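You operate a simulated robot arm through the tools that you are given. There is no shell and no other tool. Be economical: measure what you need, move in short steps, check, and stop when the job is done.

You are at the controls of a simulated robot arm. One attempt, no reset.

JOB
Press the soft pad from the ribbed rest down to size in the pad press.
Fine: its carrier alone in nest two, one stroke, hands clear of the platen; lift the lid and put the carrier back on the rest.

It is judged by the outcome, as a careful person would: the job done as asked, and still so three seconds after it is handed in. It fails if anything else is knocked over, pushed out of place, dropped, spilled or broken. Lids that push on must go on centred and level and be pressed home; caps that screw on are set level and turned clockwise until they are tight.

ROBOT AND FRAMES
A 6-joint arm with a two-finger gripper on a trunk, on a base that drives. Base frame: it is fixed to the floor where the robot stands at the start and does not move with it; the origin is under the middle of the robot, x ahead of it, y to its left, z up. Lengths are in cm, angles in degrees, forces in N, time in s.
It reaches about 129.8 cm from its shoulder. Its first joint turns from -149.0 to 149.0 degrees. Places, roughly: nest four of the pad press [70, 50, 90]; nest one of the pad press [70, 80, 90]; nest three of the pad press [70, 60, 90]; nest two of the pad press [70, 70, 90]; pad press [80, 60, 90]; press lid [80, 60, 100]; ribbed pad rest [50, -10, 90]. Payload 1.57 kg.
Tool frame: the origin (TCP) lies between the finger pads and is the grasp point; the fingertips stand 2.1 cm ahead of it; z points along the fingers, y is the line along which they close. The gripper opens to 7 cm. The gripper's body begins 5 cm behind the TCP.
Orientation is that of the tool frame in the base frame, as [roll, pitch, yaw] about the fixed x, y, z axes, in that order (R = Rz(yaw) Ry(pitch) Rx(roll)). With the fingers straight down and closing along the base's y, the tool's x points along the base's -x, its y along +y and its z along -z.

CONTROLS
- The arm moves only by the tool send_rows. Its argument "rows" is a list of rows, each an object (a shift or turn left out is 0, a gripper value left out holds the last) with "slide": the shift along the tool's x, y, z in cm, a list of three; "angular": the turn, a rotation vector about the tool's x, y, z in degrees, a list of three; "gripper": the finger opening in cm, from 0 to 7. In form: [{"slide": [x, y, z], "angular": [ax, ay, az], "gripper": gripper}, ...]. A call has 1 to 20 rows; each row shifts and turns the commanded pose from where the row before left it, along the tool's axes as they then stand. Rows are played at 5 a second. More than 5 cm and 8.6 degrees between two rows, or a gripper value outside its range, and nothing of the call is played. Where a pose cannot be reached the arm comes as near as it can. A force on the tool above 80 N (or 10 N above the force at the start of the call, whichever is more), or a blocked arm, ends the call early, and 0.2 s more pass. The fingers move at their own pace and stop on an object; they squeeze with about 30 N. The grip force told is the motor's: it shows also when the fingers shut on nothing. Time passes only in rows, and 0.2 s behind the last, so rows that do not move let the fingers close. The reply holds the time, the measured pose of the TCP, the force on the tool along the base axes, the opening and the grip force, in the units named above and with some noise, with the torque about the TCP (base axes, N m) and any sound that the robot's microphone picked up.
- Cameras (640 x 400 px; columns grow to the right, rows downward): "scene" is now at [3.88, 20.3, 179.38]; the picture's right is [0.05, -1.00, 0.00], its down [-0.80, -0.04, -0.59] and it looks along [0.59, 0.03, -0.81] (base axes); focal length 283 px, centre (320, 200). "wrist" rides on the gripper at [7.9, 0.4, -8.1] in the tool frame; the picture's right is [-0.05, 1.00, 0.00], its down [-0.67, -0.04, -0.74] and it looks along [-0.74, -0.04, 0.67] (tool axes); focal length 256 px, centre (320, 200). There is no depth. A picture from a camera that has moved, and an enlarged one, comes with that camera's place and axes in the base frame and with its lens. The place of the scene camera against the robot may be out by one fixed shift of up to 2.5 cm in any direction.
- capture(camera): a new picture of that camera. The clock stands still meanwhile.
- lift_body(by): slides the trunk up (or, below 0, down) by that many cm; the arm and the scene camera ride with it, the base frame stays. It gives what a move gives, with no picture.
- drive_base(legs): drives the robot by 1 to 6 legs, each [ahead, turn to the left] in cm and degrees, along the robot's own axes; the way and the turn of a leg run together, so that a leg with both is an arc; at most 150 cm and 180 degrees a leg. The arm and the cameras ride along, it lands a little off, and it stops where it bumps. It gives what a move gives.
- turn_head(pan, tilt): turns the head with the scene camera to pan (to the left, within 155 degrees either way) and tilt (down, from -29 to 69), counted from straight ahead of the robot. It gives what a move gives.
- enlarge(camera, box): a new picture of the part [left, top, right, bottom] of that camera's present view, enlarged. The clock stands still meanwhile.
- hand_in(): hands the job in; it is judged then, once.

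Go step by step. Nothing tells you exact positions but the pictures and the camera data: compare them with the known pose of the tool, close in by small moves and look again before you grip or let go. The budget is 120 turns and 82 pictures, counting those below and the enlarged ones. Unless the task says otherwise, let go and move clear before handing in, and close with one line.

The tools are called after "Request:" by a JSON object that holds its "method" and its "body". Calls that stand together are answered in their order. send_rows: Moves the arm, as the interface text tells. Its arguments: {"type":"object","properties":{"rows":{"type":"array","items":{"type":"object","properties":{"slide":{"type":"array","items":{"type":"number"}},"angular":{"type":"array","items":{"type":"number"}},"gripper":{"type":"number"}}}}},"required":["rows"]} The other tools are called the same way: lift_body (by) slides the trunk up or down; drive_base (legs) drives the base; turn_head (pan, tilt) turns the head that bears the scene camera; capture (camera) takes a picture; enlarge (camera, box) takes an enlarged picture of a part of a camera's view; hand_in () hands the job in.

At the start:

```text
time_s: 0.0
ee_pos: [68.91, 37.62, 115.0]
tcp_rot: [-179.9, -0.1, 179.8]
force: [-0.3, 0.8, 0.0]
torque: [-0.01, -0.01, 0.02]
width: 7.01
finger_force: 0.0
trunk travel left (down, up): [-83.1, 13.9]
robot x, y, heading: [0.14, 1.59, 0.1]
head pan, tilt: [2.8, 53.6]
```

scene: 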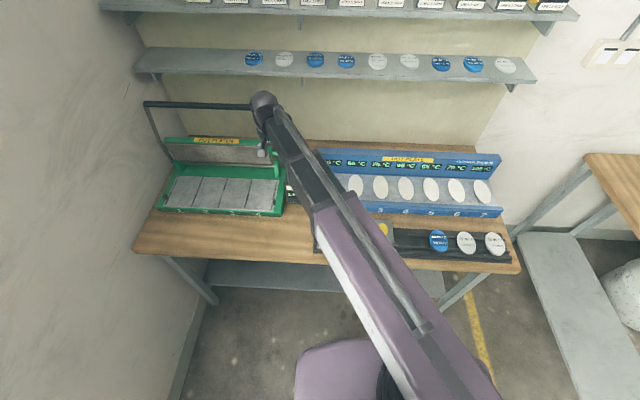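
wrist: 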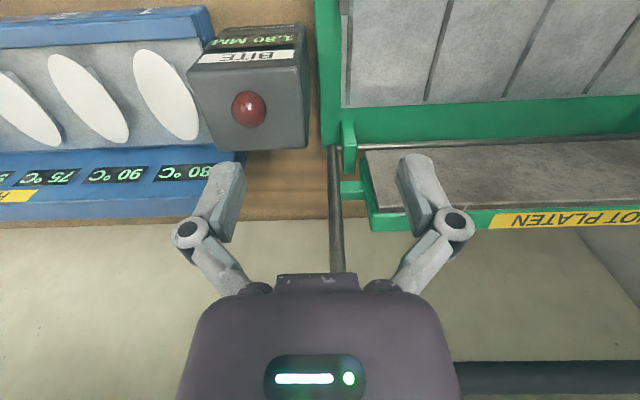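

The green press with an open lid is left of centre, a box marked BITE stands beside it, and the black ribbed rest is front right. I'll look at each up close before moving.

Request:
{"method": "enlarge", "body": {"camera": "scene", "box": [130, 80, 330, 220]}}

Request:
{"method": "enlarge", "body": {"camera": "scene", "box": [310, 140, 530, 280]}}

Request:
{"method": "enlarge", "body": {"camera": "wrist", "box": [180, 0, 340, 160]}}

```text
2.86 times, centred on (230, 150) of scene
camera zoom: at [3.88, 20.3, 179.38], right [0.05, -1.0, 0.0], down [-0.8, -0.04, -0.59], along [0.59, 0.03, -0.81], focal length 809 px, centre (577, 343)
```

zoom: 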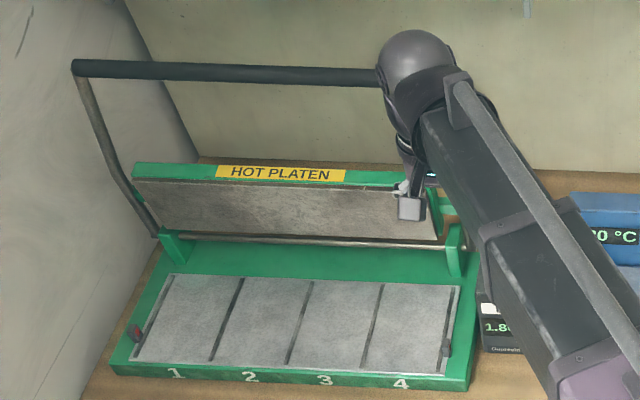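

```text
2.86 times, centred on (420, 210) of scene
camera zoom: at [3.88, 20.3, 179.38], right [0.05, -1.0, 0.0], down [-0.8, -0.04, -0.59], along [0.59, 0.03, -0.81], focal length 809 px, centre (34, 171)
```

zoom: 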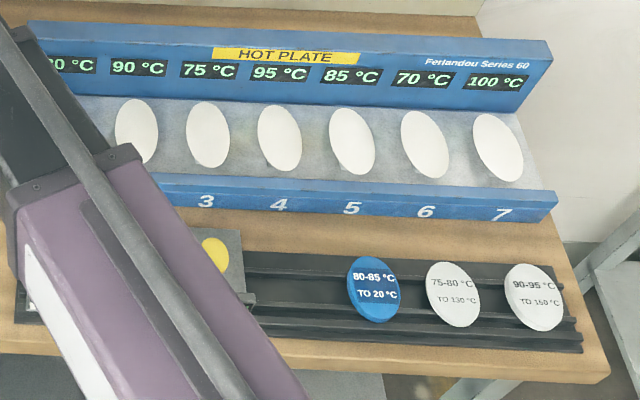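

```text
2.50 times, centred on (260, 80) of wrist
camera zoom: at [61.2, 38.12, 123.01], right [0.06, 1.0, 0.0], down [0.67, -0.04, 0.74], along [0.74, -0.04, -0.67], focal length 640 px, centre (470, 500)
```

zoom: 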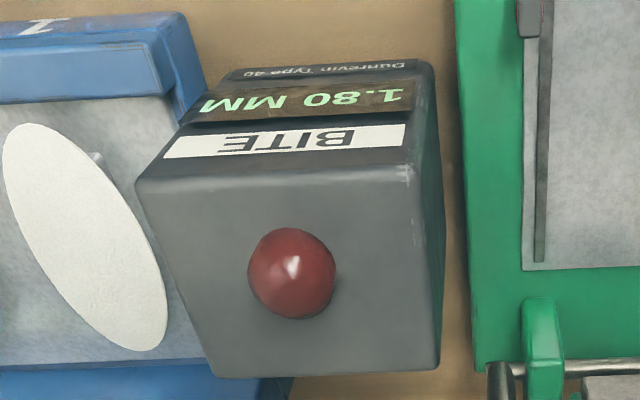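

The carrier with a yellow pad is hidden behind the forearm. I'll raise the tool and swing it toward the rest for a clear look.

Request:
{"method": "send_rows", "body": {"rows": [{"slide": [0, 0, -4]}, {"slide": [0, 0, -4]}, {"slide": [2.5, -4, 0]}, {"slide": [2.5, -4, 0]}, {"slide": [2.5, -4, 0]}, {"slide": [2.5, -4, 0]}, {"slide": [2.5, -4, 0]}, {"slide": [2.5, -4, 0]}, {"slide": [2.5, -4, 0]}, {"slide": [2.5, -4, 0]}, {"slide": [2.5, -4, 0]}, {"slide": [2.5, -4, 0]}]}}

Request:
{"method": "capture", "body": {"camera": "scene"}}

Request:
{"method": "capture", "body": {"camera": "wrist"}}

```text
time_s: 2.6
ee_pos: [53.66, -1.93, 115.03]
tcp_rot: [-180.0, -0.2, 179.9]
force: [0.2, 0.1, -0.1]
torque: [0.03, -0.03, 0.03]
width: 6.99
finger_force: 0.1
out of reach, approached as far as the arm can: row 1, 2, 9, 10, 11, 12
trunk travel left (down, up): [-83.1, 13.9]
robot x, y, heading: [0.09, 1.68, 0.1]
head pan, tilt: [2.8, 53.6]
```

```text
76 pictures are left
camera scene: at [3.85, 20.19, 179.4], right [0.05, -1.0, 0.0], down [-0.8, -0.04, -0.59], along [0.59, 0.03, -0.8], focal length 283 px, centre (320, 200)
```

scene: 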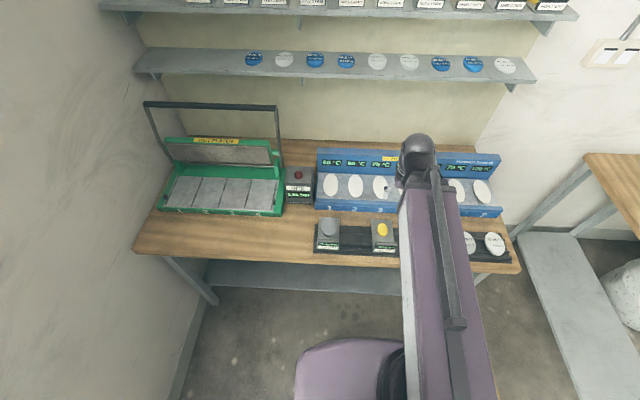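

```text
75 pictures are left
camera wrist: at [45.79, -1.44, 123.04], right [0.06, 1.0, 0.0], down [0.67, -0.04, 0.74], along [0.74, -0.04, -0.67], focal length 256 px, centre (320, 200)
```

wrist: 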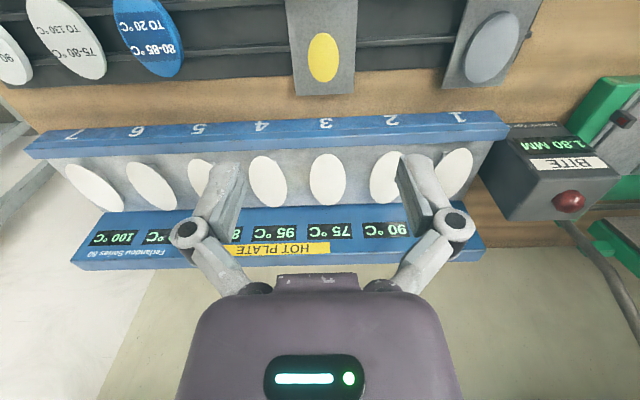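

Two carriers are on the rest, one with a yellow pad and one with a grey disc. I'll read their labels.

Request:
{"method": "enlarge", "body": {"camera": "scene", "box": [305, 205, 405, 267]}}

Request:
{"method": "enlarge", "body": {"camera": "scene", "box": [150, 95, 320, 220]}}

Request:
{"method": "enlarge", "body": {"camera": "wrist", "box": [270, 0, 550, 110]}}

```text
6.40 times, centred on (355, 236) of scene
camera zoom: at [3.85, 20.19, 179.4], right [0.05, -1.0, 0.0], down [-0.8, -0.04, -0.59], along [0.59, 0.03, -0.8], focal length 1812 px, centre (96, -30)
```

zoom: 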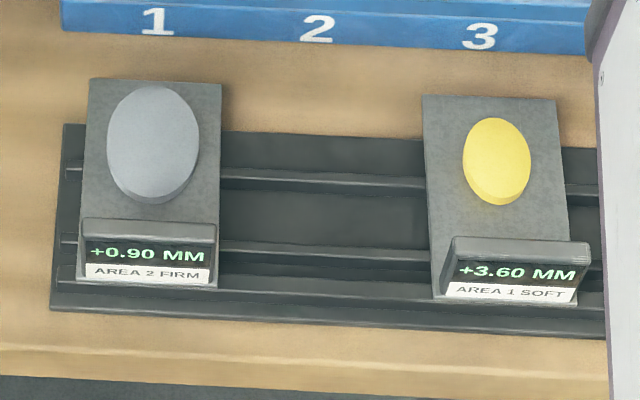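

```text
3.20 times, centred on (235, 158) of scene
camera zoom: at [3.85, 20.19, 179.4], right [0.05, -1.0, 0.0], down [-0.8, -0.04, -0.59], along [0.59, 0.03, -0.8], focal length 906 px, centre (592, 336)
```

zoom: 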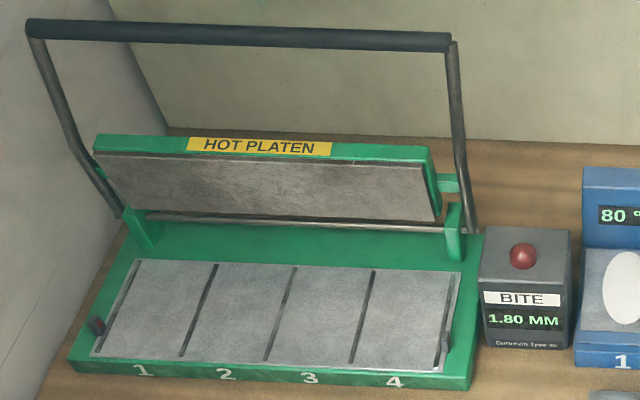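

```text
2.29 times, centred on (410, 55) of wrist
camera zoom: at [45.79, -1.44, 123.04], right [0.06, 1.0, 0.0], down [0.67, -0.04, 0.74], along [0.74, -0.04, -0.67], focal length 585 px, centre (114, 531)
```

zoom: 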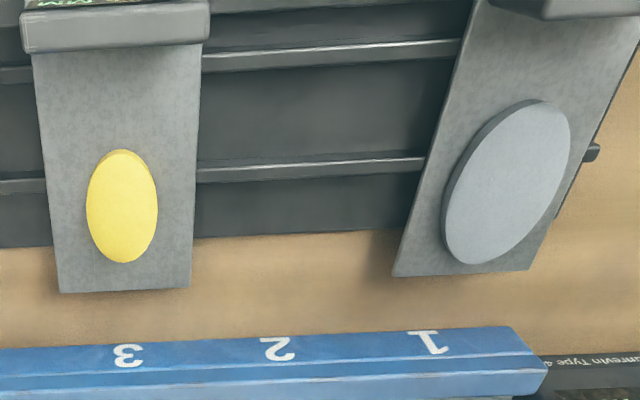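

The soft carrier reads "+3.60 MM AREA 1 SOFT" and its display tab is at the front end. I'll turn the gripper 90° so the fingers close fore-and-aft, which also gives a side view of the tab.

Request:
{"method": "send_rows", "body": {"rows": [{"angular": [0, 0, 8.2]}, {"angular": [0, 0, 8.2]}, {"angular": [0, 0, 8.2]}, {"angular": [0, 0, 8.2]}, {"angular": [0, 0, 8.2]}, {"angular": [0, 0, 8.2]}, {"angular": [0, 0, 8.2]}, {"angular": [0, 0, 8.2]}, {"angular": [0, 0, 8.2]}, {"angular": [0, 0, 8.2]}, {"angular": [0, 0, 8]}]}}

Request:
{"method": "capture", "body": {"camera": "wrist"}}

```text
time_s: 5.0
ee_pos: [53.66, -1.74, 115.02]
tcp_rot: [-179.8, -0.1, 89.5]
force: [1.0, -0.3, 0.0]
torque: [-0.01, -0.04, 0.01]
width: 7.01
finger_force: 0.0
trunk travel left (down, up): [-83.1, 13.9]
robot x, y, heading: [-0.12, 1.85, 0.4]
head pan, tilt: [2.8, 53.6]
```

```text
71 pictures are left
camera wrist: at [54.23, 6.16, 123.01], right [1.0, -0.06, 0.0], down [-0.04, -0.67, 0.74], along [-0.05, -0.74, -0.67], focal length 256 px, centre (320, 200)
```

wrist: 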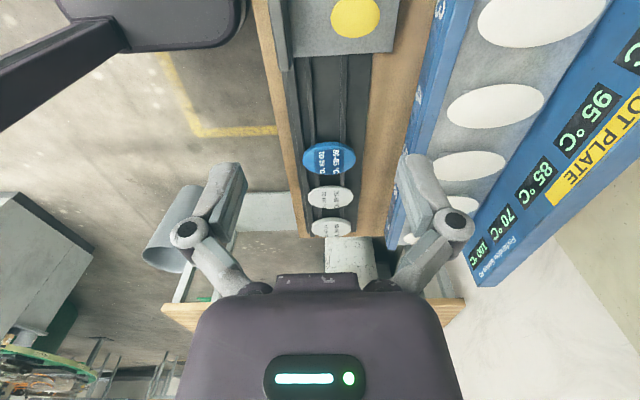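

I'll back the camera off to the left and lower it a bit to see the tab from the side.

Request:
{"method": "send_rows", "body": {"rows": [{"slide": [4.5, -1, 0]}, {"slide": [4.5, -1, 0]}, {"slide": [4.5, -1, 2]}, {"slide": [0, 0, 3]}]}}

Request:
{"method": "capture", "body": {"camera": "wrist"}}

Request:
{"method": "enlarge", "body": {"camera": "wrist", "box": [240, 0, 440, 125]}}

```text
refused: row 3 steps farther than a row can; nothing moved
```

```text
70 pictures are left
camera wrist: at [54.23, 6.16, 123.01], right [1.0, -0.06, 0.0], down [-0.04, -0.67, 0.74], along [-0.05, -0.74, -0.67], focal length 256 px, centre (320, 200)
```

wrist: 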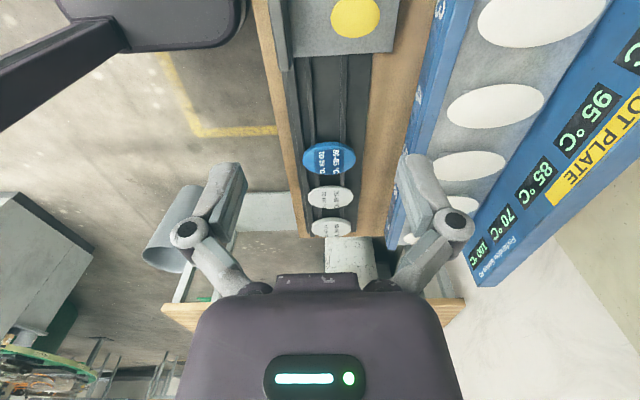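

```text
3.20 times, centred on (340, 62) of wrist
camera zoom: at [54.23, 6.16, 123.01], right [1.0, -0.06, 0.0], down [-0.04, -0.67, 0.74], along [-0.05, -0.74, -0.67], focal length 819 px, centre (256, 640)
```

zoom: 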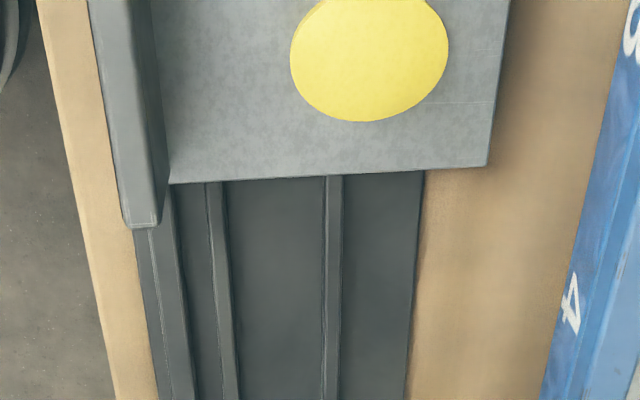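

The step was too big; I'll retry with smaller ones.

Request:
{"method": "send_rows", "body": {"rows": [{"slide": [4.5, -1, 0]}, {"slide": [4.5, -1, 0]}, {"slide": [4.5, -1, 0]}, {"slide": [0, 0, 4.5]}]}}

Request:
{"method": "capture", "body": {"camera": "wrist"}}

```text
time_s: 6.0
ee_pos: [52.69, 11.98, 114.91]
tcp_rot: [-179.8, 0.0, 89.7]
force: [-0.6, -0.6, -0.6]
torque: [0.04, 0.02, -0.02]
width: 7.01
finger_force: 0.0
out of reach, approached as far as the arm can: row 1, 2, 4
trunk travel left (down, up): [-83.1, 13.9]
robot x, y, heading: [0.03, 1.92, 0.4]
head pan, tilt: [2.8, 53.6]
```

```text
68 pictures are left
camera wrist: at [53.22, 19.93, 123.01], right [1.0, -0.06, 0.0], down [-0.04, -0.67, 0.74], along [-0.04, -0.74, -0.67], focal length 256 px, centre (320, 200)
```

wrist: 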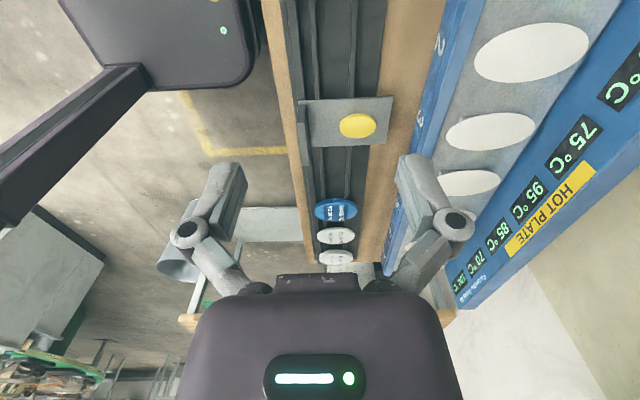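

The height did not change, so the commanded pose may be sitting above the reachable limit. I'll test by going down further.

Request:
{"method": "send_rows", "body": {"rows": [{"slide": [0, 0, 4.5]}]}}

Request:
{"method": "enlarge", "body": {"camera": "wrist", "box": [270, 40, 430, 190]}}

```text
time_s: 6.4
ee_pos: [52.75, 12.03, 114.93]
tcp_rot: [180.0, 0.0, 89.8]
force: [0.7, -0.4, 0.0]
torque: [0.0, 0.0, 0.01]
width: 6.99
finger_force: 0.2
out of reach, approached as far as the arm can: row 1
trunk travel left (down, up): [-83.1, 13.9]
robot x, y, heading: [0.04, 1.59, 0.2]
head pan, tilt: [2.8, 53.6]
```

```text
2.67 times, centred on (350, 115) of wrist
camera zoom: at [53.22, 19.96, 123.01], right [1.0, -0.06, 0.0], down [-0.04, -0.67, 0.74], along [-0.04, -0.74, -0.67], focal length 683 px, centre (240, 427)
```

zoom: 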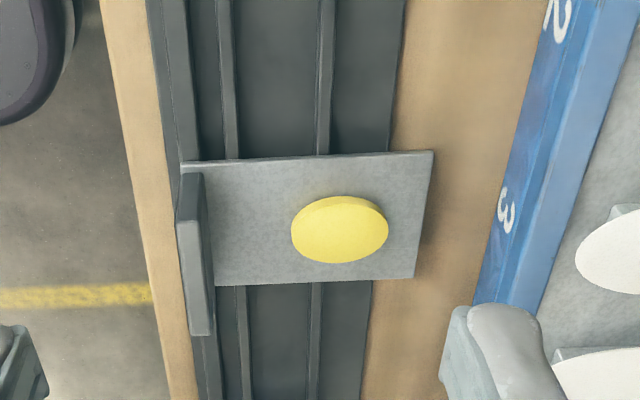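

The tab is a clear upright slab, well suited to a fore-aft grip. The arm won't change height here, so I'll lower the trunk.

Request:
{"method": "lift_body", "body": {"by": -8}}

Request:
{"method": "send_rows", "body": {"rows": [{"slide": [0, 0, 2]}]}}

Request:
{"method": "capture", "body": {"camera": "wrist"}}

```text
time_s: 7.6
ee_pos: [52.72, 11.97, 106.95]
tcp_rot: [180.0, 0.0, 89.8]
force: [0.0, -0.2, -0.8]
torque: [0.01, 0.02, 0.0]
width: 6.99
finger_force: 0.2
trunk travel left (down, up): [-75.1, 21.9]
robot x, y, heading: [-0.01, 1.86, 0.1]
head pan, tilt: [2.8, 53.6]
```

```text
time_s: 8.0
ee_pos: [52.69, 12.09, 107.0]
tcp_rot: [-180.0, 0.0, 89.8]
force: [0.5, -0.1, -1.0]
torque: [0.03, 0.04, 0.02]
width: 6.98
finger_force: 0.1
out of reach, approached as far as the arm can: row 1
trunk travel left (down, up): [-75.1, 21.9]
robot x, y, heading: [-0.12, 1.51, 0.2]
head pan, tilt: [2.8, 53.6]
```

```text
66 pictures are left
camera wrist: at [53.22, 19.96, 115.02], right [1.0, -0.06, 0.0], down [-0.04, -0.67, 0.74], along [-0.04, -0.74, -0.67], focal length 256 px, centre (320, 200)
```

wrist: 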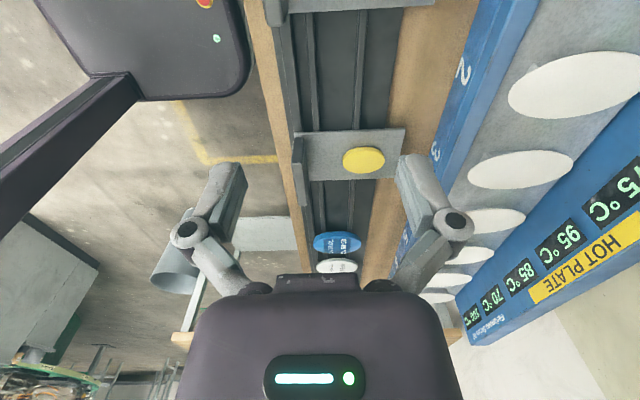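

Request:
{"method": "send_rows", "body": {"rows": [{"slide": [0, 0, 4.5]}, {"slide": [0, 0, 0]}]}}

Request:
{"method": "capture", "body": {"camera": "scene"}}

```text
time_s: 8.6
ee_pos: [52.72, 12.11, 106.94]
tcp_rot: [-179.9, 0.0, 89.8]
force: [-0.4, -0.6, 1.1]
torque: [-0.02, 0.03, 0.0]
width: 7.02
finger_force: 0.1
out of reach, approached as far as the arm can: row 1
trunk travel left (down, up): [-75.1, 21.9]
robot x, y, heading: [-0.02, 1.45, -0.1]
head pan, tilt: [2.8, 53.6]
```

```text
65 pictures are left
camera scene: at [3.87, 20.29, 171.39], right [0.05, -1.0, 0.0], down [-0.8, -0.04, -0.59], along [0.59, 0.03, -0.8], focal length 283 px, centre (320, 200)
```

scene: 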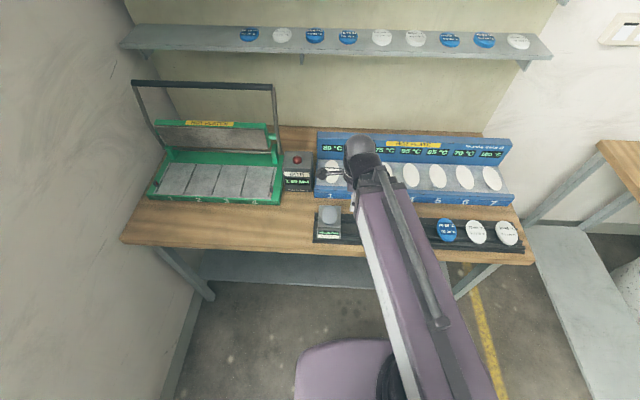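

Vertical motion seems to come only from the trunk (the arm works like a SCARA). I'll look closely at the tab to locate it by triangulation.

Request:
{"method": "enlarge", "body": {"camera": "wrist", "box": [270, 110, 430, 210]}}

```text
4.00 times, centred on (350, 160) of wrist
camera zoom: at [53.22, 19.96, 115.01], right [1.0, -0.06, 0.0], down [-0.04, -0.67, 0.74], along [-0.04, -0.74, -0.67], focal length 1024 px, centre (200, 360)
```

zoom: 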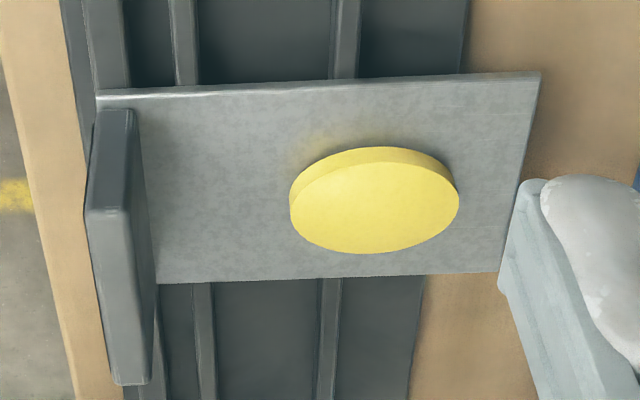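

Tab top is near [49.6, -1.7, 93.5], about 1.2 cm thick. I'll move above it with the fingers at 4 cm and check.

Request:
{"method": "send_rows", "body": {"rows": [{"slide": [-4.6, -1, 0], "gripper": 4}, {"slide": [-4.6, -1, 0]}, {"slide": [-4.6, -1.1, 0]}, {"slide": [0, 0, 0]}]}}

Request:
{"method": "lift_body", "body": {"by": -8}}

Request:
{"method": "capture", "body": {"camera": "wrist"}}

Request:
{"method": "capture", "body": {"camera": "scene"}}

```text
time_s: 9.6
ee_pos: [53.67, -1.55, 106.94]
tcp_rot: [-180.0, 0.1, 89.8]
force: [0.3, -0.1, 0.5]
torque: [0.0, 0.02, -0.01]
width: 3.99
finger_force: 0.1
out of reach, approached as far as the arm can: row 1, 2, 3
trunk travel left (down, up): [-75.1, 21.9]
robot x, y, heading: [-0.37, 1.8, 0.2]
head pan, tilt: [2.8, 53.6]
```

```text
time_s: 10.7
ee_pos: [53.77, -1.6, 99.01]
tcp_rot: [180.0, 0.0, 89.7]
force: [0.4, -0.8, 0.8]
torque: [-0.03, 0.03, -0.03]
width: 4.0
finger_force: 0.0
trunk travel left (down, up): [-67.1, 29.9]
robot x, y, heading: [0.05, 1.65, 0.1]
head pan, tilt: [2.8, 53.6]
```

```text
63 pictures are left
camera wrist: at [54.22, 6.31, 107.02], right [1.0, -0.06, 0.0], down [-0.04, -0.67, 0.74], along [-0.04, -0.74, -0.67], focal length 256 px, centre (320, 200)
```

wrist: 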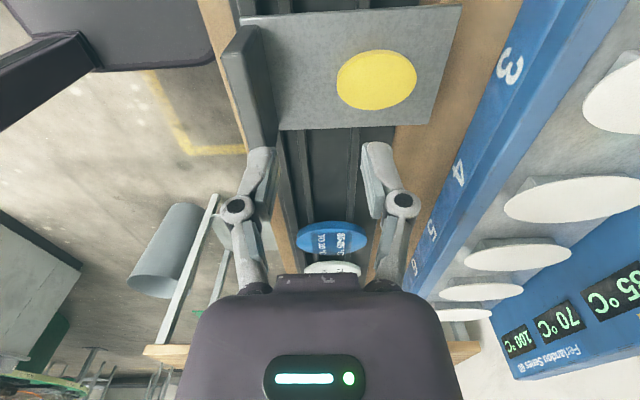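

```text
62 pictures are left
camera scene: at [3.87, 20.29, 163.39], right [0.05, -1.0, 0.0], down [-0.8, -0.04, -0.59], along [0.59, 0.03, -0.8], focal length 283 px, centre (320, 200)
```

scene: 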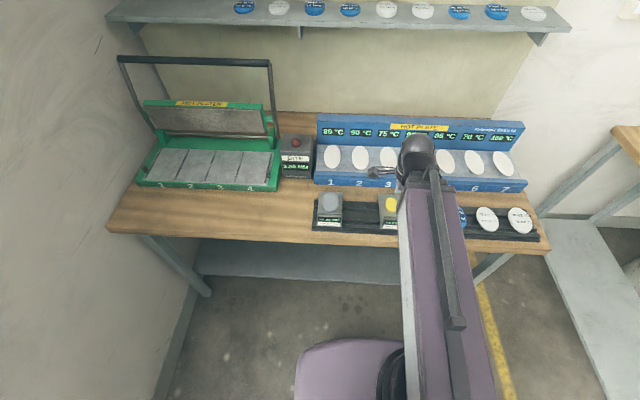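

The arm cannot fold closer than about 54 cm from the robot's centre. I'll drive back about 12 cm and test vertical motion there.

Request:
{"method": "drive_base", "body": {"legs": [[-12, 0]]}}

Request:
{"method": "send_rows", "body": {"rows": [{"slide": [0, 4, 0]}, {"slide": [0, 3, 0]}, {"slide": [0, 0, -2]}, {"slide": [0, 0, 0]}]}}

```text
time_s: 12.1
ee_pos: [41.63, -1.72, 99.03]
tcp_rot: [-180.0, -0.1, 89.7]
force: [0.2, 0.3, -0.2]
torque: [-0.02, 0.0, 0.0]
width: 4.01
finger_force: 0.1
trunk travel left (down, up): [-67.1, 29.9]
robot x, y, heading: [-12.19, 1.64, 0.1]
head pan, tilt: [2.8, 53.6]
```

```text
time_s: 13.1
ee_pos: [48.51, -1.65, 99.06]
tcp_rot: [-179.9, 0.0, 89.9]
force: [0.2, 1.1, -0.8]
torque: [0.01, -0.01, -0.02]
width: 4.01
finger_force: 0.0
out of reach, approached as far as the arm can: row 3
trunk travel left (down, up): [-67.1, 29.9]
robot x, y, heading: [-12.22, 1.65, 0.2]
head pan, tilt: [2.8, 53.6]
```

Confirmed: height comes only from the trunk. Checking the alignment over the tab.

Request:
{"method": "capture", "body": {"camera": "wrist"}}

Request:
{"method": "capture", "body": {"camera": "scene"}}

```text
61 pictures are left
camera wrist: at [49.09, 6.3, 107.01], right [1.0, -0.06, 0.0], down [-0.04, -0.67, 0.74], along [-0.04, -0.74, -0.67], focal length 256 px, centre (320, 200)
```

wrist: 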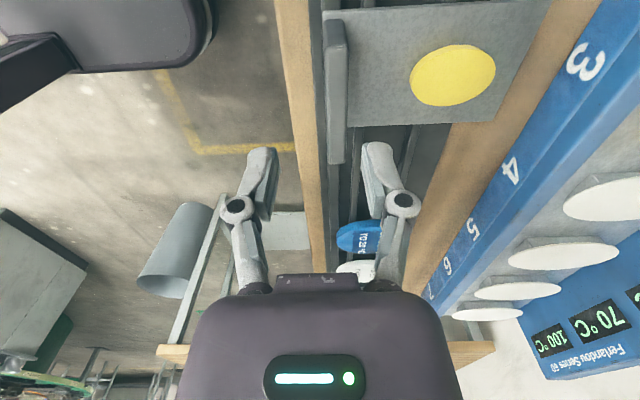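

```text
60 pictures are left
camera scene: at [-8.19, 20.28, 163.39], right [0.05, -1.0, 0.0], down [-0.8, -0.04, -0.59], along [0.59, 0.03, -0.81], focal length 283 px, centre (320, 200)
```

scene: 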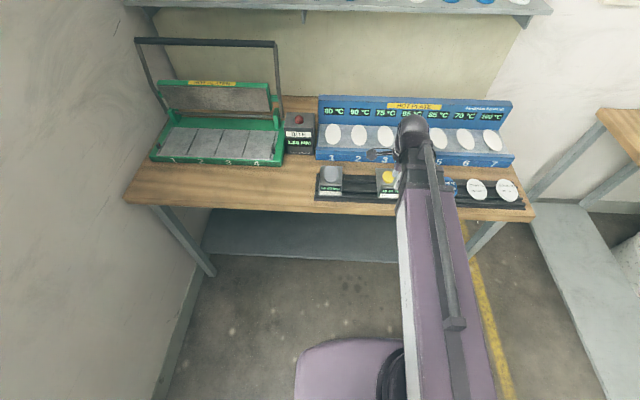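

Tab centre is at x≈49.65. I'll shift 1.1 cm forward and lower around it.

Request:
{"method": "send_rows", "body": {"rows": [{"slide": [0, 1.1, 0]}, {"slide": [0, 0, 0]}]}}

Request:
{"method": "lift_body", "body": {"by": -5}}

Request:
{"method": "capture", "body": {"camera": "wrist"}}

```text
time_s: 13.7
ee_pos: [49.66, -1.63, 98.95]
tcp_rot: [-179.9, 0.0, 89.8]
force: [-0.4, -0.5, 0.3]
torque: [0.0, 0.0, 0.0]
width: 3.98
finger_force: 0.1
trunk travel left (down, up): [-67.1, 29.9]
robot x, y, heading: [-12.26, 1.49, 0.1]
head pan, tilt: [2.8, 53.6]
```

```text
time_s: 14.6
ee_pos: [49.78, -1.49, 93.98]
tcp_rot: [-179.9, 0.0, 89.7]
force: [-0.8, -0.3, 1.1]
torque: [-0.01, 0.0, -0.02]
width: 3.98
finger_force: 0.1
trunk travel left (down, up): [-62.1, 34.9]
robot x, y, heading: [-11.9, 1.51, 0.0]
head pan, tilt: [2.8, 53.6]
```

```text
59 pictures are left
camera wrist: at [50.22, 6.27, 102.02], right [1.0, -0.06, 0.0], down [-0.04, -0.67, 0.74], along [-0.04, -0.74, -0.67], focal length 256 px, centre (320, 200)
```

wrist: 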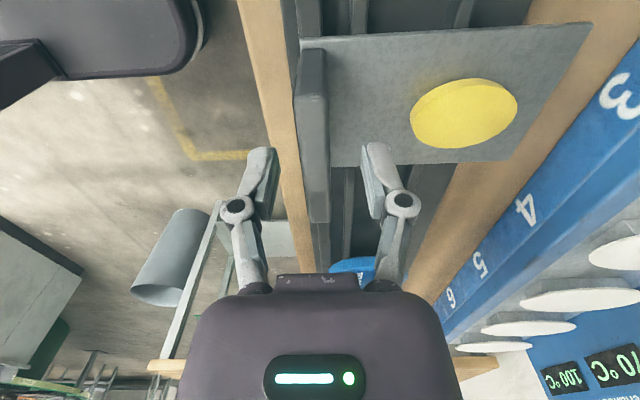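

Fingers straddle the tab. Lowering 1.8 cm more, then closing.

Request:
{"method": "lift_body", "body": {"by": -1.8}}

Request:
{"method": "send_rows", "body": {"rows": [{"gripper": 2}, {"gripper": 1}, {"gripper": 0.2}, {"gripper": 0.2}, {"gripper": 0.2}]}}

Request:
{"method": "capture", "body": {"camera": "wrist"}}

```text
time_s: 15.3
ee_pos: [49.72, -1.61, 92.19]
tcp_rot: [-180.0, -0.1, 89.8]
force: [0.4, -0.4, -0.4]
torque: [-0.02, 0.03, -0.02]
width: 3.97
finger_force: 0.1
trunk travel left (down, up): [-60.3, 36.7]
robot x, y, heading: [-11.69, 1.88, -0.1]
head pan, tilt: [2.8, 53.6]
```

```text
time_s: 16.5
ee_pos: [49.53, -1.6, 92.17]
tcp_rot: [-180.0, 0.1, 89.8]
force: [-0.5, -0.1, 0.8]
torque: [-0.01, 0.0, -0.03]
width: 1.24
finger_force: 30.2
trunk travel left (down, up): [-60.3, 36.7]
robot x, y, heading: [-12.21, 1.47, -0.1]
head pan, tilt: [2.8, 53.6]
```

```text
58 pictures are left
camera wrist: at [50.21, 6.27, 100.22], right [1.0, -0.06, 0.0], down [-0.04, -0.67, 0.74], along [-0.04, -0.74, -0.67], focal length 256 px, centre (320, 200)
```

wrist: 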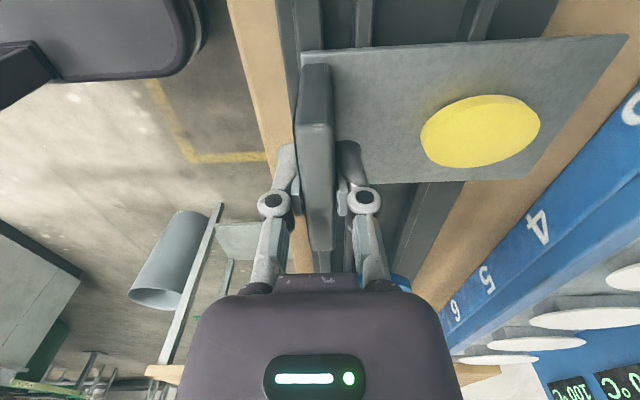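

Gripped (1.24 cm, 30 N) at TCP (49.6, -1.6, 92.2), which I'll remember for the return. Now lifting.

Request:
{"method": "lift_body", "body": {"by": 3}}

Request:
{"method": "lift_body", "body": {"by": 12}}

Request:
{"method": "capture", "body": {"camera": "wrist"}}

Request:
{"method": "capture", "body": {"camera": "scene"}}

```text
time_s: 17.2
ee_pos: [49.77, -1.53, 95.12]
tcp_rot: [-179.8, 0.0, 89.8]
force: [0.1, -0.4, -1.1]
torque: [0.01, 0.01, 0.02]
width: 1.23
finger_force: 30.0
trunk travel left (down, up): [-63.3, 33.7]
robot x, y, heading: [-12.03, 1.57, -0.1]
head pan, tilt: [2.8, 53.6]
```

```text
time_s: 18.7
ee_pos: [49.68, -1.62, 107.23]
tcp_rot: [-179.9, 0.1, 89.9]
force: [0.2, 0.6, -0.9]
torque: [0.01, 0.04, -0.04]
width: 1.22
finger_force: 29.8
trunk travel left (down, up): [-75.3, 21.7]
robot x, y, heading: [-11.85, 1.71, -0.1]
head pan, tilt: [2.8, 53.6]
```

```text
57 pictures are left
camera wrist: at [50.23, 6.27, 115.2], right [1.0, -0.06, 0.0], down [-0.04, -0.67, 0.74], along [-0.04, -0.74, -0.67], focal length 256 px, centre (320, 200)
```

wrist: 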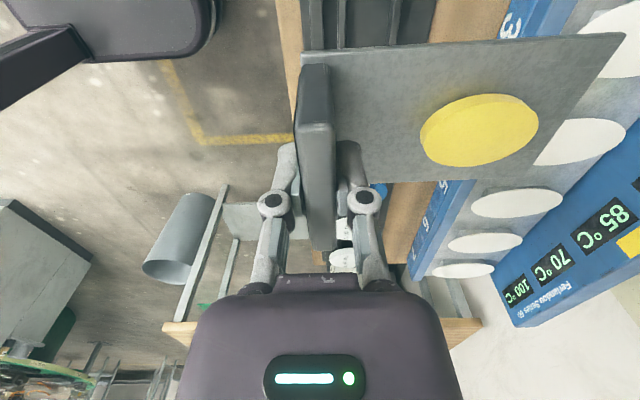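

```text
56 pictures are left
camera scene: at [-8.18, 20.28, 171.58], right [0.05, -1.0, 0.0], down [-0.8, -0.04, -0.59], along [0.59, 0.03, -0.81], focal length 283 px, centre (320, 200)
```

scene: 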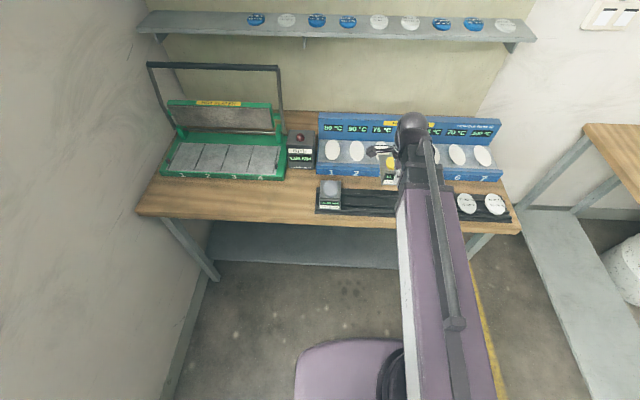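

The carrier hangs level. Next I'll measure the press nests from the scene camera.

Request:
{"method": "enlarge", "body": {"camera": "scene", "box": [140, 55, 330, 195]}}

```text
2.86 times, centred on (235, 125) of scene
camera zoom: at [-8.18, 20.28, 171.58], right [0.05, -1.0, 0.0], down [-0.8, -0.04, -0.59], along [0.59, 0.03, -0.81], focal length 809 px, centre (563, 414)
```

zoom: 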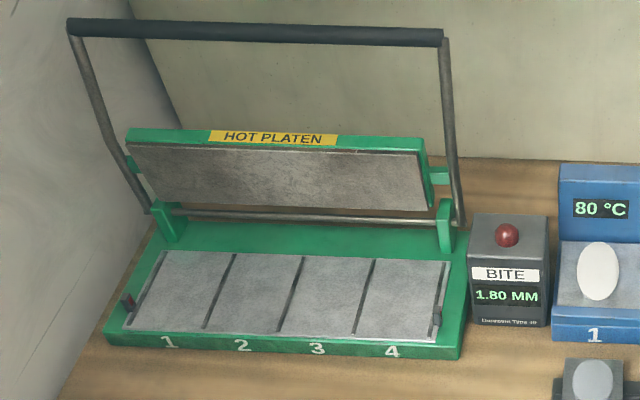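

Nest two's centre is about x 62–77, y≈66.5. I'll carry toward it at safe height, halfway first.

Request:
{"method": "send_rows", "body": {"rows": [{"slide": [4.5, 0.4, 0]}, {"slide": [4.5, 0.4, 0]}, {"slide": [4.5, 0.4, 0]}, {"slide": [4.5, 0.4, 0]}, {"slide": [4.5, 0.4, 0]}, {"slide": [4.5, 0.4, 0]}, {"slide": [4.5, 0.4, 0]}, {"slide": [4.5, 0.4, 0]}]}}

Request:
{"method": "capture", "body": {"camera": "scene"}}

```text
time_s: 20.5
ee_pos: [53.05, 34.52, 107.24]
tcp_rot: [-179.9, 0.1, 89.7]
force: [-0.4, 0.9, -2.3]
torque: [0.02, 0.05, 0.01]
width: 1.26
finger_force: 29.7
trunk travel left (down, up): [-75.3, 21.7]
robot x, y, heading: [-11.89, 1.12, 0.1]
head pan, tilt: [2.8, 53.6]
```

```text
54 pictures are left
camera scene: at [-8.16, 20.37, 171.57], right [0.05, -1.0, 0.0], down [-0.8, -0.04, -0.59], along [0.59, 0.03, -0.81], focal length 283 px, centre (320, 200)
```

scene: 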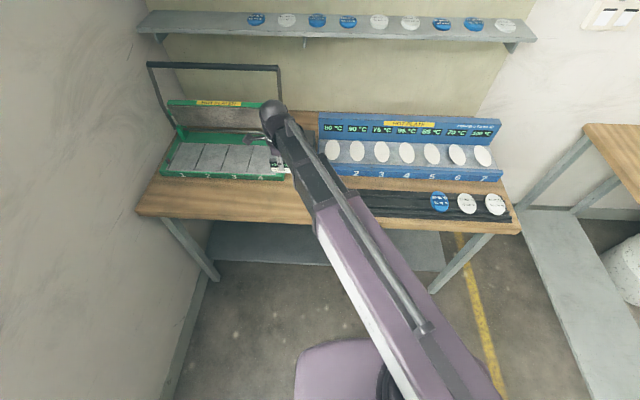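

The arm is a telescoping type and has plenty of room. Continuing to y≈66.

Request:
{"method": "send_rows", "body": {"rows": [{"slide": [4.5, 0.4, 0]}, {"slide": [4.5, 0.4, 0]}, {"slide": [4.5, 0.4, 0]}, {"slide": [4.5, 0.4, 0]}, {"slide": [4.5, 0.4, 0]}, {"slide": [4.5, 0.4, 0]}, {"slide": [4.5, 0.4, 0]}, {"slide": [0, 0, 0]}]}}

Request:
{"method": "capture", "body": {"camera": "wrist"}}

Request:
{"method": "capture", "body": {"camera": "scene"}}

```text
time_s: 22.3
ee_pos: [55.86, 66.01, 107.2]
tcp_rot: [-180.0, 0.0, 89.8]
force: [-1.4, -0.1, -0.4]
torque: [0.0, 0.04, 0.0]
width: 1.23
finger_force: 29.6
trunk travel left (down, up): [-75.3, 21.7]
robot x, y, heading: [-12.4, 1.47, 0.1]
head pan, tilt: [2.8, 53.6]
```

```text
53 pictures are left
camera wrist: at [56.5, 73.85, 115.22], right [1.0, -0.06, 0.0], down [-0.04, -0.67, 0.74], along [-0.04, -0.74, -0.67], focal length 256 px, centre (320, 200)
```

wrist: 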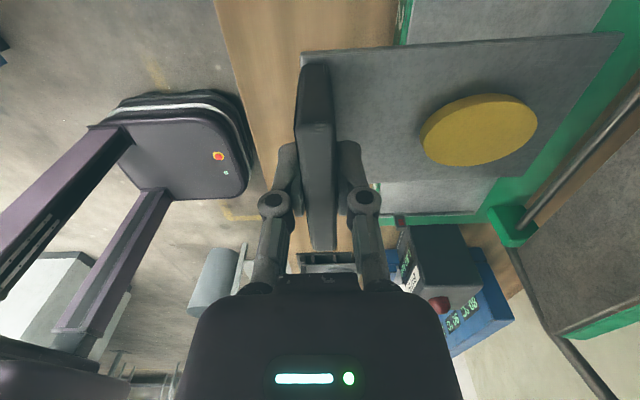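

```text
52 pictures are left
camera scene: at [-8.2, 20.26, 171.59], right [0.05, -1.0, 0.0], down [-0.8, -0.04, -0.59], along [0.59, 0.03, -0.8], focal length 283 px, centre (320, 200)
```

scene: 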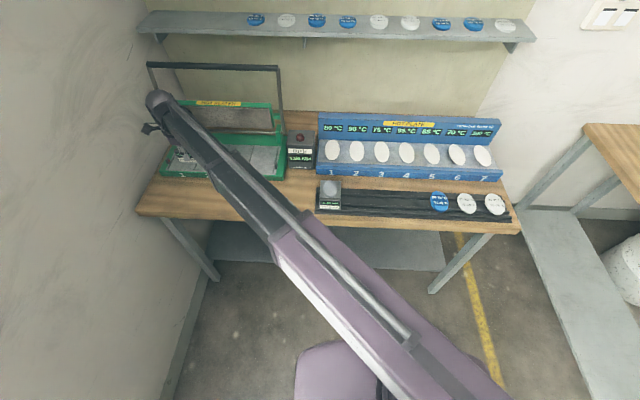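

The carrier hides the nest, so I'll back off in x to see nest two's edges beside it.

Request:
{"method": "send_rows", "body": {"rows": [{"slide": [0, -4, 0]}, {"slide": [0, -4, 0]}, {"slide": [1, -3, 0]}, {"slide": [0, 0, 0]}]}}

Request:
{"method": "capture", "body": {"camera": "wrist"}}

```text
time_s: 23.3
ee_pos: [44.86, 66.86, 107.15]
tcp_rot: [-179.9, 0.1, 89.9]
force: [-0.5, 0.2, -1.4]
torque: [0.03, 0.04, 0.0]
width: 1.24
finger_force: 29.8
trunk travel left (down, up): [-75.3, 21.7]
robot x, y, heading: [-12.08, 1.79, 0.3]
head pan, tilt: [2.8, 53.6]
```

```text
51 pictures are left
camera wrist: at [45.47, 74.79, 115.19], right [1.0, -0.06, 0.0], down [-0.04, -0.67, 0.75], along [-0.04, -0.74, -0.67], focal length 256 px, centre (320, 200)
```

wrist: 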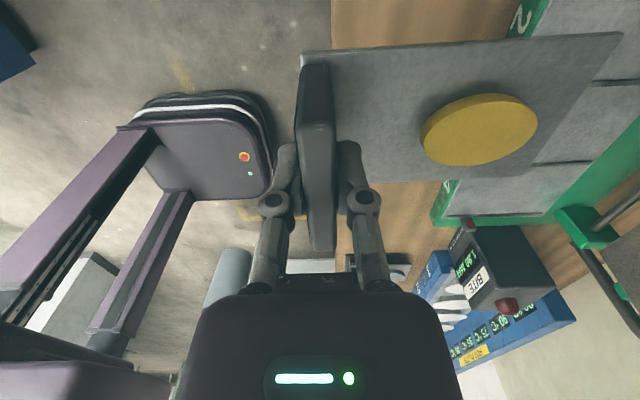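

Request:
{"method": "enlarge", "body": {"camera": "wrist", "box": [400, 0, 640, 240]}}

```text
1.67 times, centred on (520, 120) of wrist
camera zoom: at [45.47, 74.79, 115.19], right [1.0, -0.06, 0.0], down [-0.04, -0.67, 0.75], along [-0.04, -0.74, -0.67], focal length 427 px, centre (-13, 333)
```

zoom: 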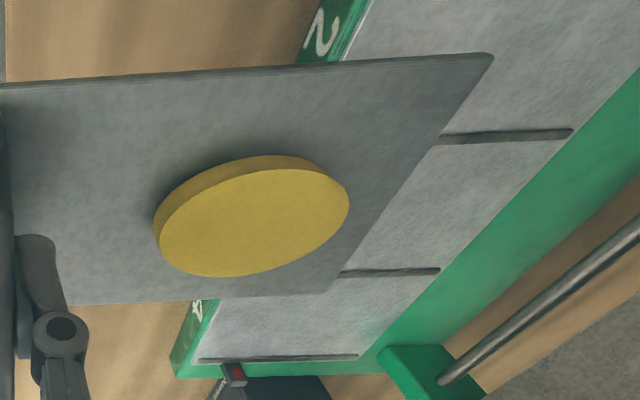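

Now a second view from lower down, for the parallax height of the nest.

Request:
{"method": "lift_body", "body": {"by": -7}}

Request:
{"method": "enlarge", "body": {"camera": "wrist", "box": [400, 0, 640, 240]}}

```text
time_s: 24.4
ee_pos: [44.94, 66.88, 100.12]
tcp_rot: [-179.9, 0.0, 89.9]
force: [0.1, 0.1, -1.2]
torque: [-0.02, 0.08, 0.0]
width: 1.22
finger_force: 30.3
trunk travel left (down, up): [-68.3, 28.7]
robot x, y, heading: [-12.02, 1.67, 0.1]
head pan, tilt: [2.8, 53.6]
```

```text
1.67 times, centred on (520, 120) of wrist
camera zoom: at [45.46, 74.77, 108.21], right [1.0, -0.06, 0.0], down [-0.04, -0.67, 0.74], along [-0.04, -0.74, -0.67], focal length 427 px, centre (-13, 333)
```

zoom: 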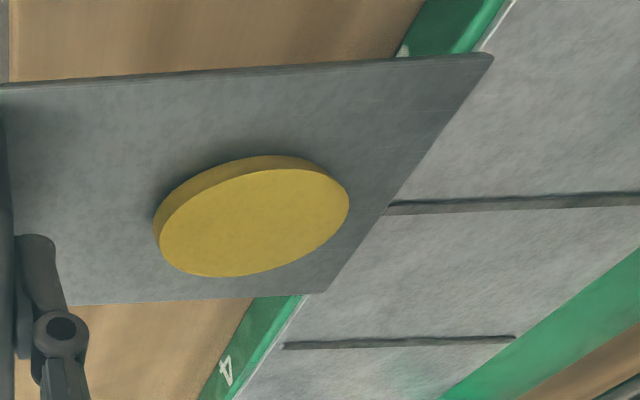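

Nest plane is z≈89.5, nest two spans x 64–79, centred at y≈67.3. The carrier's y is already right; I'll move forward to TCP x≈66.1 at this height and check.

Request:
{"method": "send_rows", "body": {"rows": [{"slide": [0, 4.2, 0]}, {"slide": [0, 4.2, 0]}, {"slide": [0, 4.2, 0]}, {"slide": [0, 4.2, 0]}, {"slide": [0, 4.4, 0]}, {"slide": [0, 0, 0]}]}}

Request:
{"method": "lift_body", "body": {"by": -4}}

Request:
{"method": "capture", "body": {"camera": "wrist"}}

Request:
{"method": "enlarge", "body": {"camera": "scene", "box": [130, 55, 310, 195]}}

```text
time_s: 25.8
ee_pos: [66.17, 66.83, 100.12]
tcp_rot: [-179.9, 0.0, 89.9]
force: [-0.2, 0.6, -1.0]
torque: [-0.02, 0.09, 0.0]
width: 1.23
finger_force: 30.0
trunk travel left (down, up): [-68.3, 28.7]
robot x, y, heading: [-12.12, 1.71, -0.0]
head pan, tilt: [2.8, 53.6]
```

```text
time_s: 26.6
ee_pos: [66.08, 66.76, 96.1]
tcp_rot: [180.0, 0.1, 89.9]
force: [1.0, -1.0, -1.0]
torque: [-0.01, 0.06, 0.02]
width: 1.24
finger_force: 29.9
trunk travel left (down, up): [-64.3, 32.7]
robot x, y, heading: [-11.99, 1.65, -0.1]
head pan, tilt: [2.8, 53.6]
```

```text
48 pictures are left
camera wrist: at [66.64, 74.66, 104.2], right [1.0, -0.06, 0.0], down [-0.04, -0.67, 0.74], along [-0.04, -0.74, -0.67], focal length 256 px, centre (320, 200)
```

wrist: 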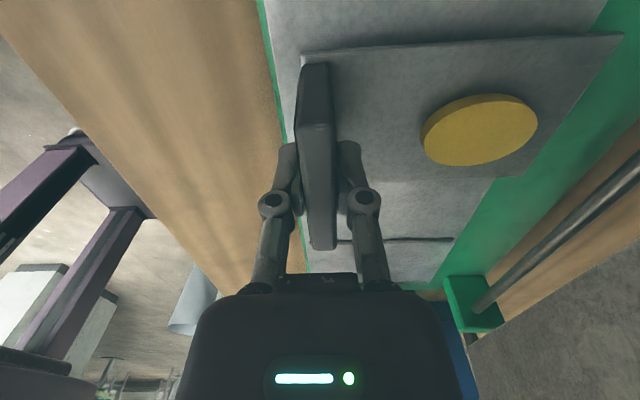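

```text
2.86 times, centred on (220, 125) of scene
camera zoom: at [-8.18, 20.28, 160.58], right [0.05, -1.0, 0.0], down [-0.8, -0.04, -0.59], along [0.59, 0.03, -0.81], focal length 809 px, centre (606, 414)
```

zoom: 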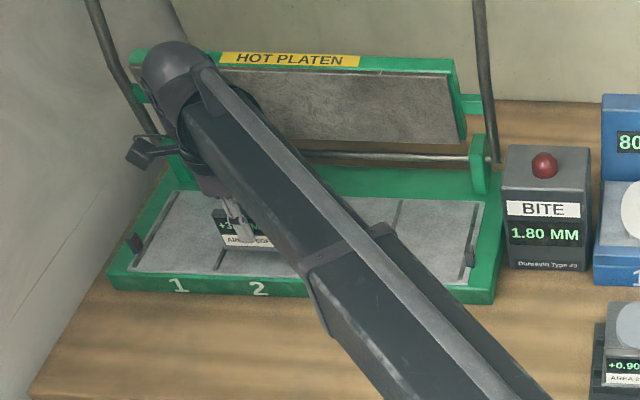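

Request:
{"method": "enlarge", "body": {"camera": "scene", "box": [165, 115, 245, 165]}}

```text
8.00 times, centred on (205, 140) of scene
camera zoom: at [-8.18, 20.28, 160.58], right [0.05, -1.0, 0.0], down [-0.8, -0.04, -0.59], along [0.59, 0.03, -0.81], focal length 2266 px, centre (1240, 680)
```

zoom: 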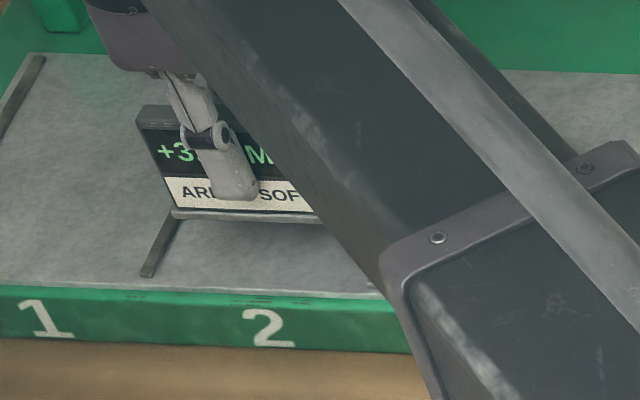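

The carrier sits centred in nest two (about 1.5 cm clear each side). Lowering gently.

Request:
{"method": "lift_body", "body": {"by": -2}}

Request:
{"method": "lift_body", "body": {"by": -0.4}}

Request:
{"method": "lift_body", "body": {"by": -0.3}}

Request:
{"method": "capture", "body": {"camera": "wrist"}}

```text
time_s: 27.3
ee_pos: [66.13, 66.75, 94.13]
tcp_rot: [-179.9, 0.0, 89.8]
force: [-0.3, -0.6, -0.3]
torque: [-0.01, 0.05, 0.0]
width: 1.22
finger_force: 30.3
trunk travel left (down, up): [-62.3, 34.7]
robot x, y, heading: [-12.12, 2.11, -0.0]
head pan, tilt: [2.8, 53.6]
```

```text
time_s: 27.8
ee_pos: [66.12, 66.81, 93.86]
tcp_rot: [-179.9, 0.1, 89.8]
force: [0.6, 0.7, -0.8]
torque: [0.03, 0.02, 0.0]
width: 1.24
finger_force: 30.7
trunk travel left (down, up): [-61.9, 35.1]
robot x, y, heading: [-12.26, 1.6, -0.1]
head pan, tilt: [2.8, 53.6]
```

```text
time_s: 28.4
ee_pos: [66.0, 66.73, 93.71]
tcp_rot: [179.9, -0.1, 89.8]
force: [6.0, 5.5, 21.8]
torque: [-0.15, -0.15, 0.06]
width: 1.24
finger_force: 30.2
trunk travel left (down, up): [-61.6, 35.4]
robot x, y, heading: [-11.97, 1.87, 0.0]
head pan, tilt: [2.8, 53.6]
```

```text
45 pictures are left
camera wrist: at [66.58, 74.62, 101.72], right [1.0, -0.06, 0.0], down [-0.04, -0.67, 0.74], along [-0.04, -0.74, -0.67], focal length 256 px, centre (320, 200)
```

wrist: 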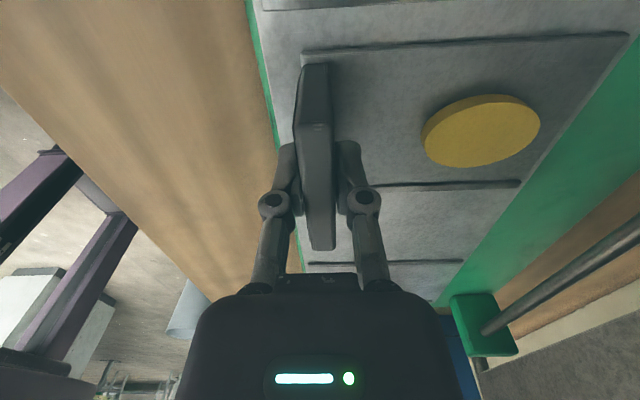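

Contact at 93.7. I'll check the gap to the 2/3 divider before letting go.

Request:
{"method": "enlarge", "body": {"camera": "wrist", "box": [350, 100, 550, 225]}}

```text
3.20 times, centred on (450, 162) of wrist
camera zoom: at [66.58, 74.62, 101.72], right [1.0, -0.06, 0.0], down [-0.04, -0.67, 0.74], along [-0.04, -0.74, -0.67], focal length 819 px, centre (-96, 320)
```

zoom: 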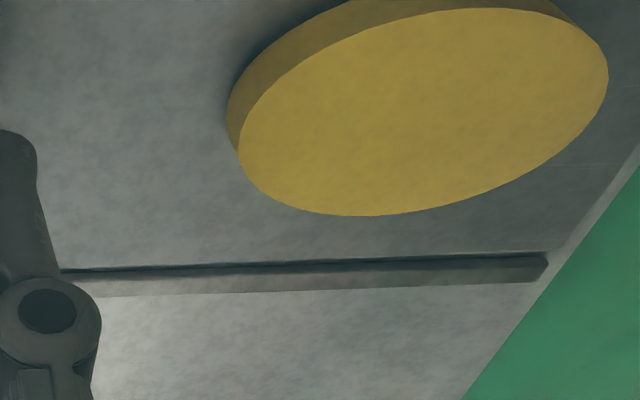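

The plate lies beside the ridge, not on it. Relieving the pressure and releasing.

Request:
{"method": "lift_body", "body": {"by": 0.1}}

Request:
{"method": "send_rows", "body": {"rows": [{"gripper": 2}, {"gripper": 3}, {"gripper": 4}, {"gripper": 4}]}}

Request:
{"method": "lift_body", "body": {"by": 6}}

Request:
{"method": "capture", "body": {"camera": "wrist"}}

```text
time_s: 28.9
ee_pos: [65.88, 66.75, 93.66]
tcp_rot: [-180.0, 0.0, 89.8]
force: [4.2, 3.2, 13.6]
torque: [0.09, -0.04, 0.05]
width: 1.27
finger_force: 29.7
trunk travel left (down, up): [-61.7, 35.3]
robot x, y, heading: [-12.12, 1.51, 0.1]
head pan, tilt: [2.8, 53.6]
```

```text
time_s: 29.9
ee_pos: [66.14, 66.74, 93.5]
tcp_rot: [-180.0, 0.0, 89.8]
force: [0.4, 0.2, 0.4]
torque: [0.03, 0.01, 0.03]
width: 3.99
finger_force: 0.0
trunk travel left (down, up): [-61.7, 35.3]
robot x, y, heading: [-11.9, 1.58, -0.0]
head pan, tilt: [2.8, 53.6]
```

```text
time_s: 30.9
ee_pos: [66.04, 66.74, 99.51]
tcp_rot: [-179.9, 0.0, 89.8]
force: [-0.2, 0.0, -0.3]
torque: [-0.02, 0.04, 0.01]
width: 4.01
finger_force: 0.0
trunk travel left (down, up): [-67.7, 29.3]
robot x, y, heading: [-12.27, 1.38, 0.1]
head pan, tilt: [2.8, 53.6]
```

```text
43 pictures are left
camera wrist: at [66.64, 74.67, 107.59], right [1.0, -0.06, 0.0], down [-0.04, -0.67, 0.75], along [-0.04, -0.74, -0.67], focal length 256 px, centre (320, 200)
```

wrist: 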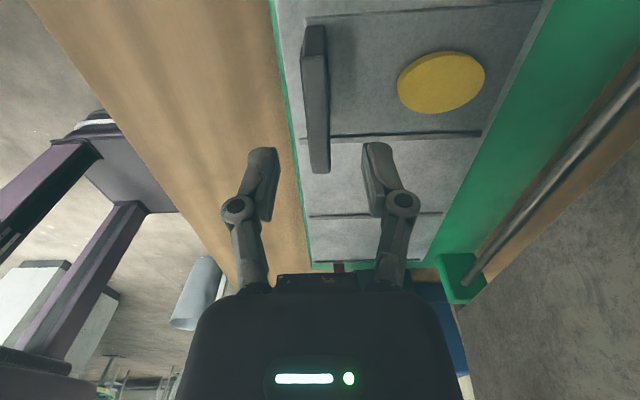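

The carrier is seated in nest two. Now I'll raise up and view the open handle bar in profile.

Request:
{"method": "lift_body", "body": {"by": 20}}

Request:
{"method": "capture", "body": {"camera": "wrist"}}

Request:
{"method": "capture", "body": {"camera": "scene"}}

```text
time_s: 33.0
ee_pos: [66.04, 66.74, 119.61]
tcp_rot: [-179.9, 0.0, 89.9]
force: [0.3, 0.8, 0.4]
torque: [0.01, 0.01, 0.01]
width: 3.97
finger_force: 0.1
trunk travel left (down, up): [-87.7, 9.3]
robot x, y, heading: [-12.09, 1.62, 0.3]
head pan, tilt: [2.8, 53.6]
```

```text
42 pictures are left
camera wrist: at [66.64, 74.67, 127.59], right [1.0, -0.06, 0.0], down [-0.04, -0.67, 0.75], along [-0.04, -0.74, -0.67], focal length 256 px, centre (320, 200)
```

wrist: 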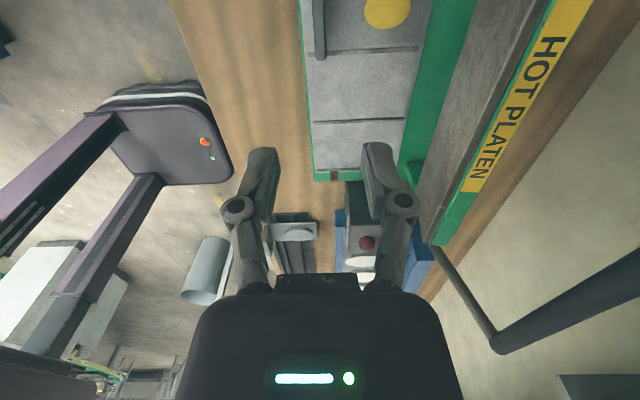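

```text
41 pictures are left
camera scene: at [-8.18, 20.3, 183.98], right [0.05, -1.0, 0.0], down [-0.8, -0.04, -0.59], along [0.59, 0.03, -0.81], focal length 283 px, centre (320, 200)
```

scene: 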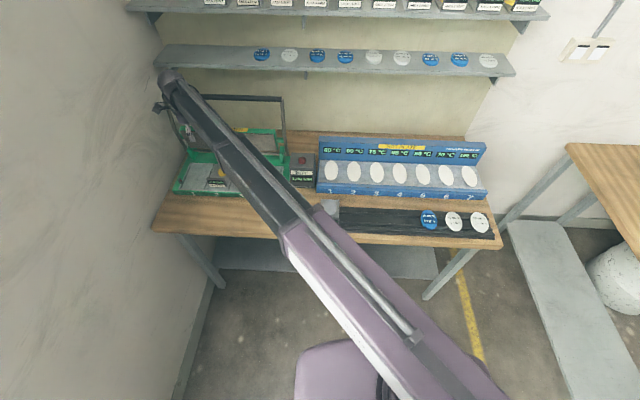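

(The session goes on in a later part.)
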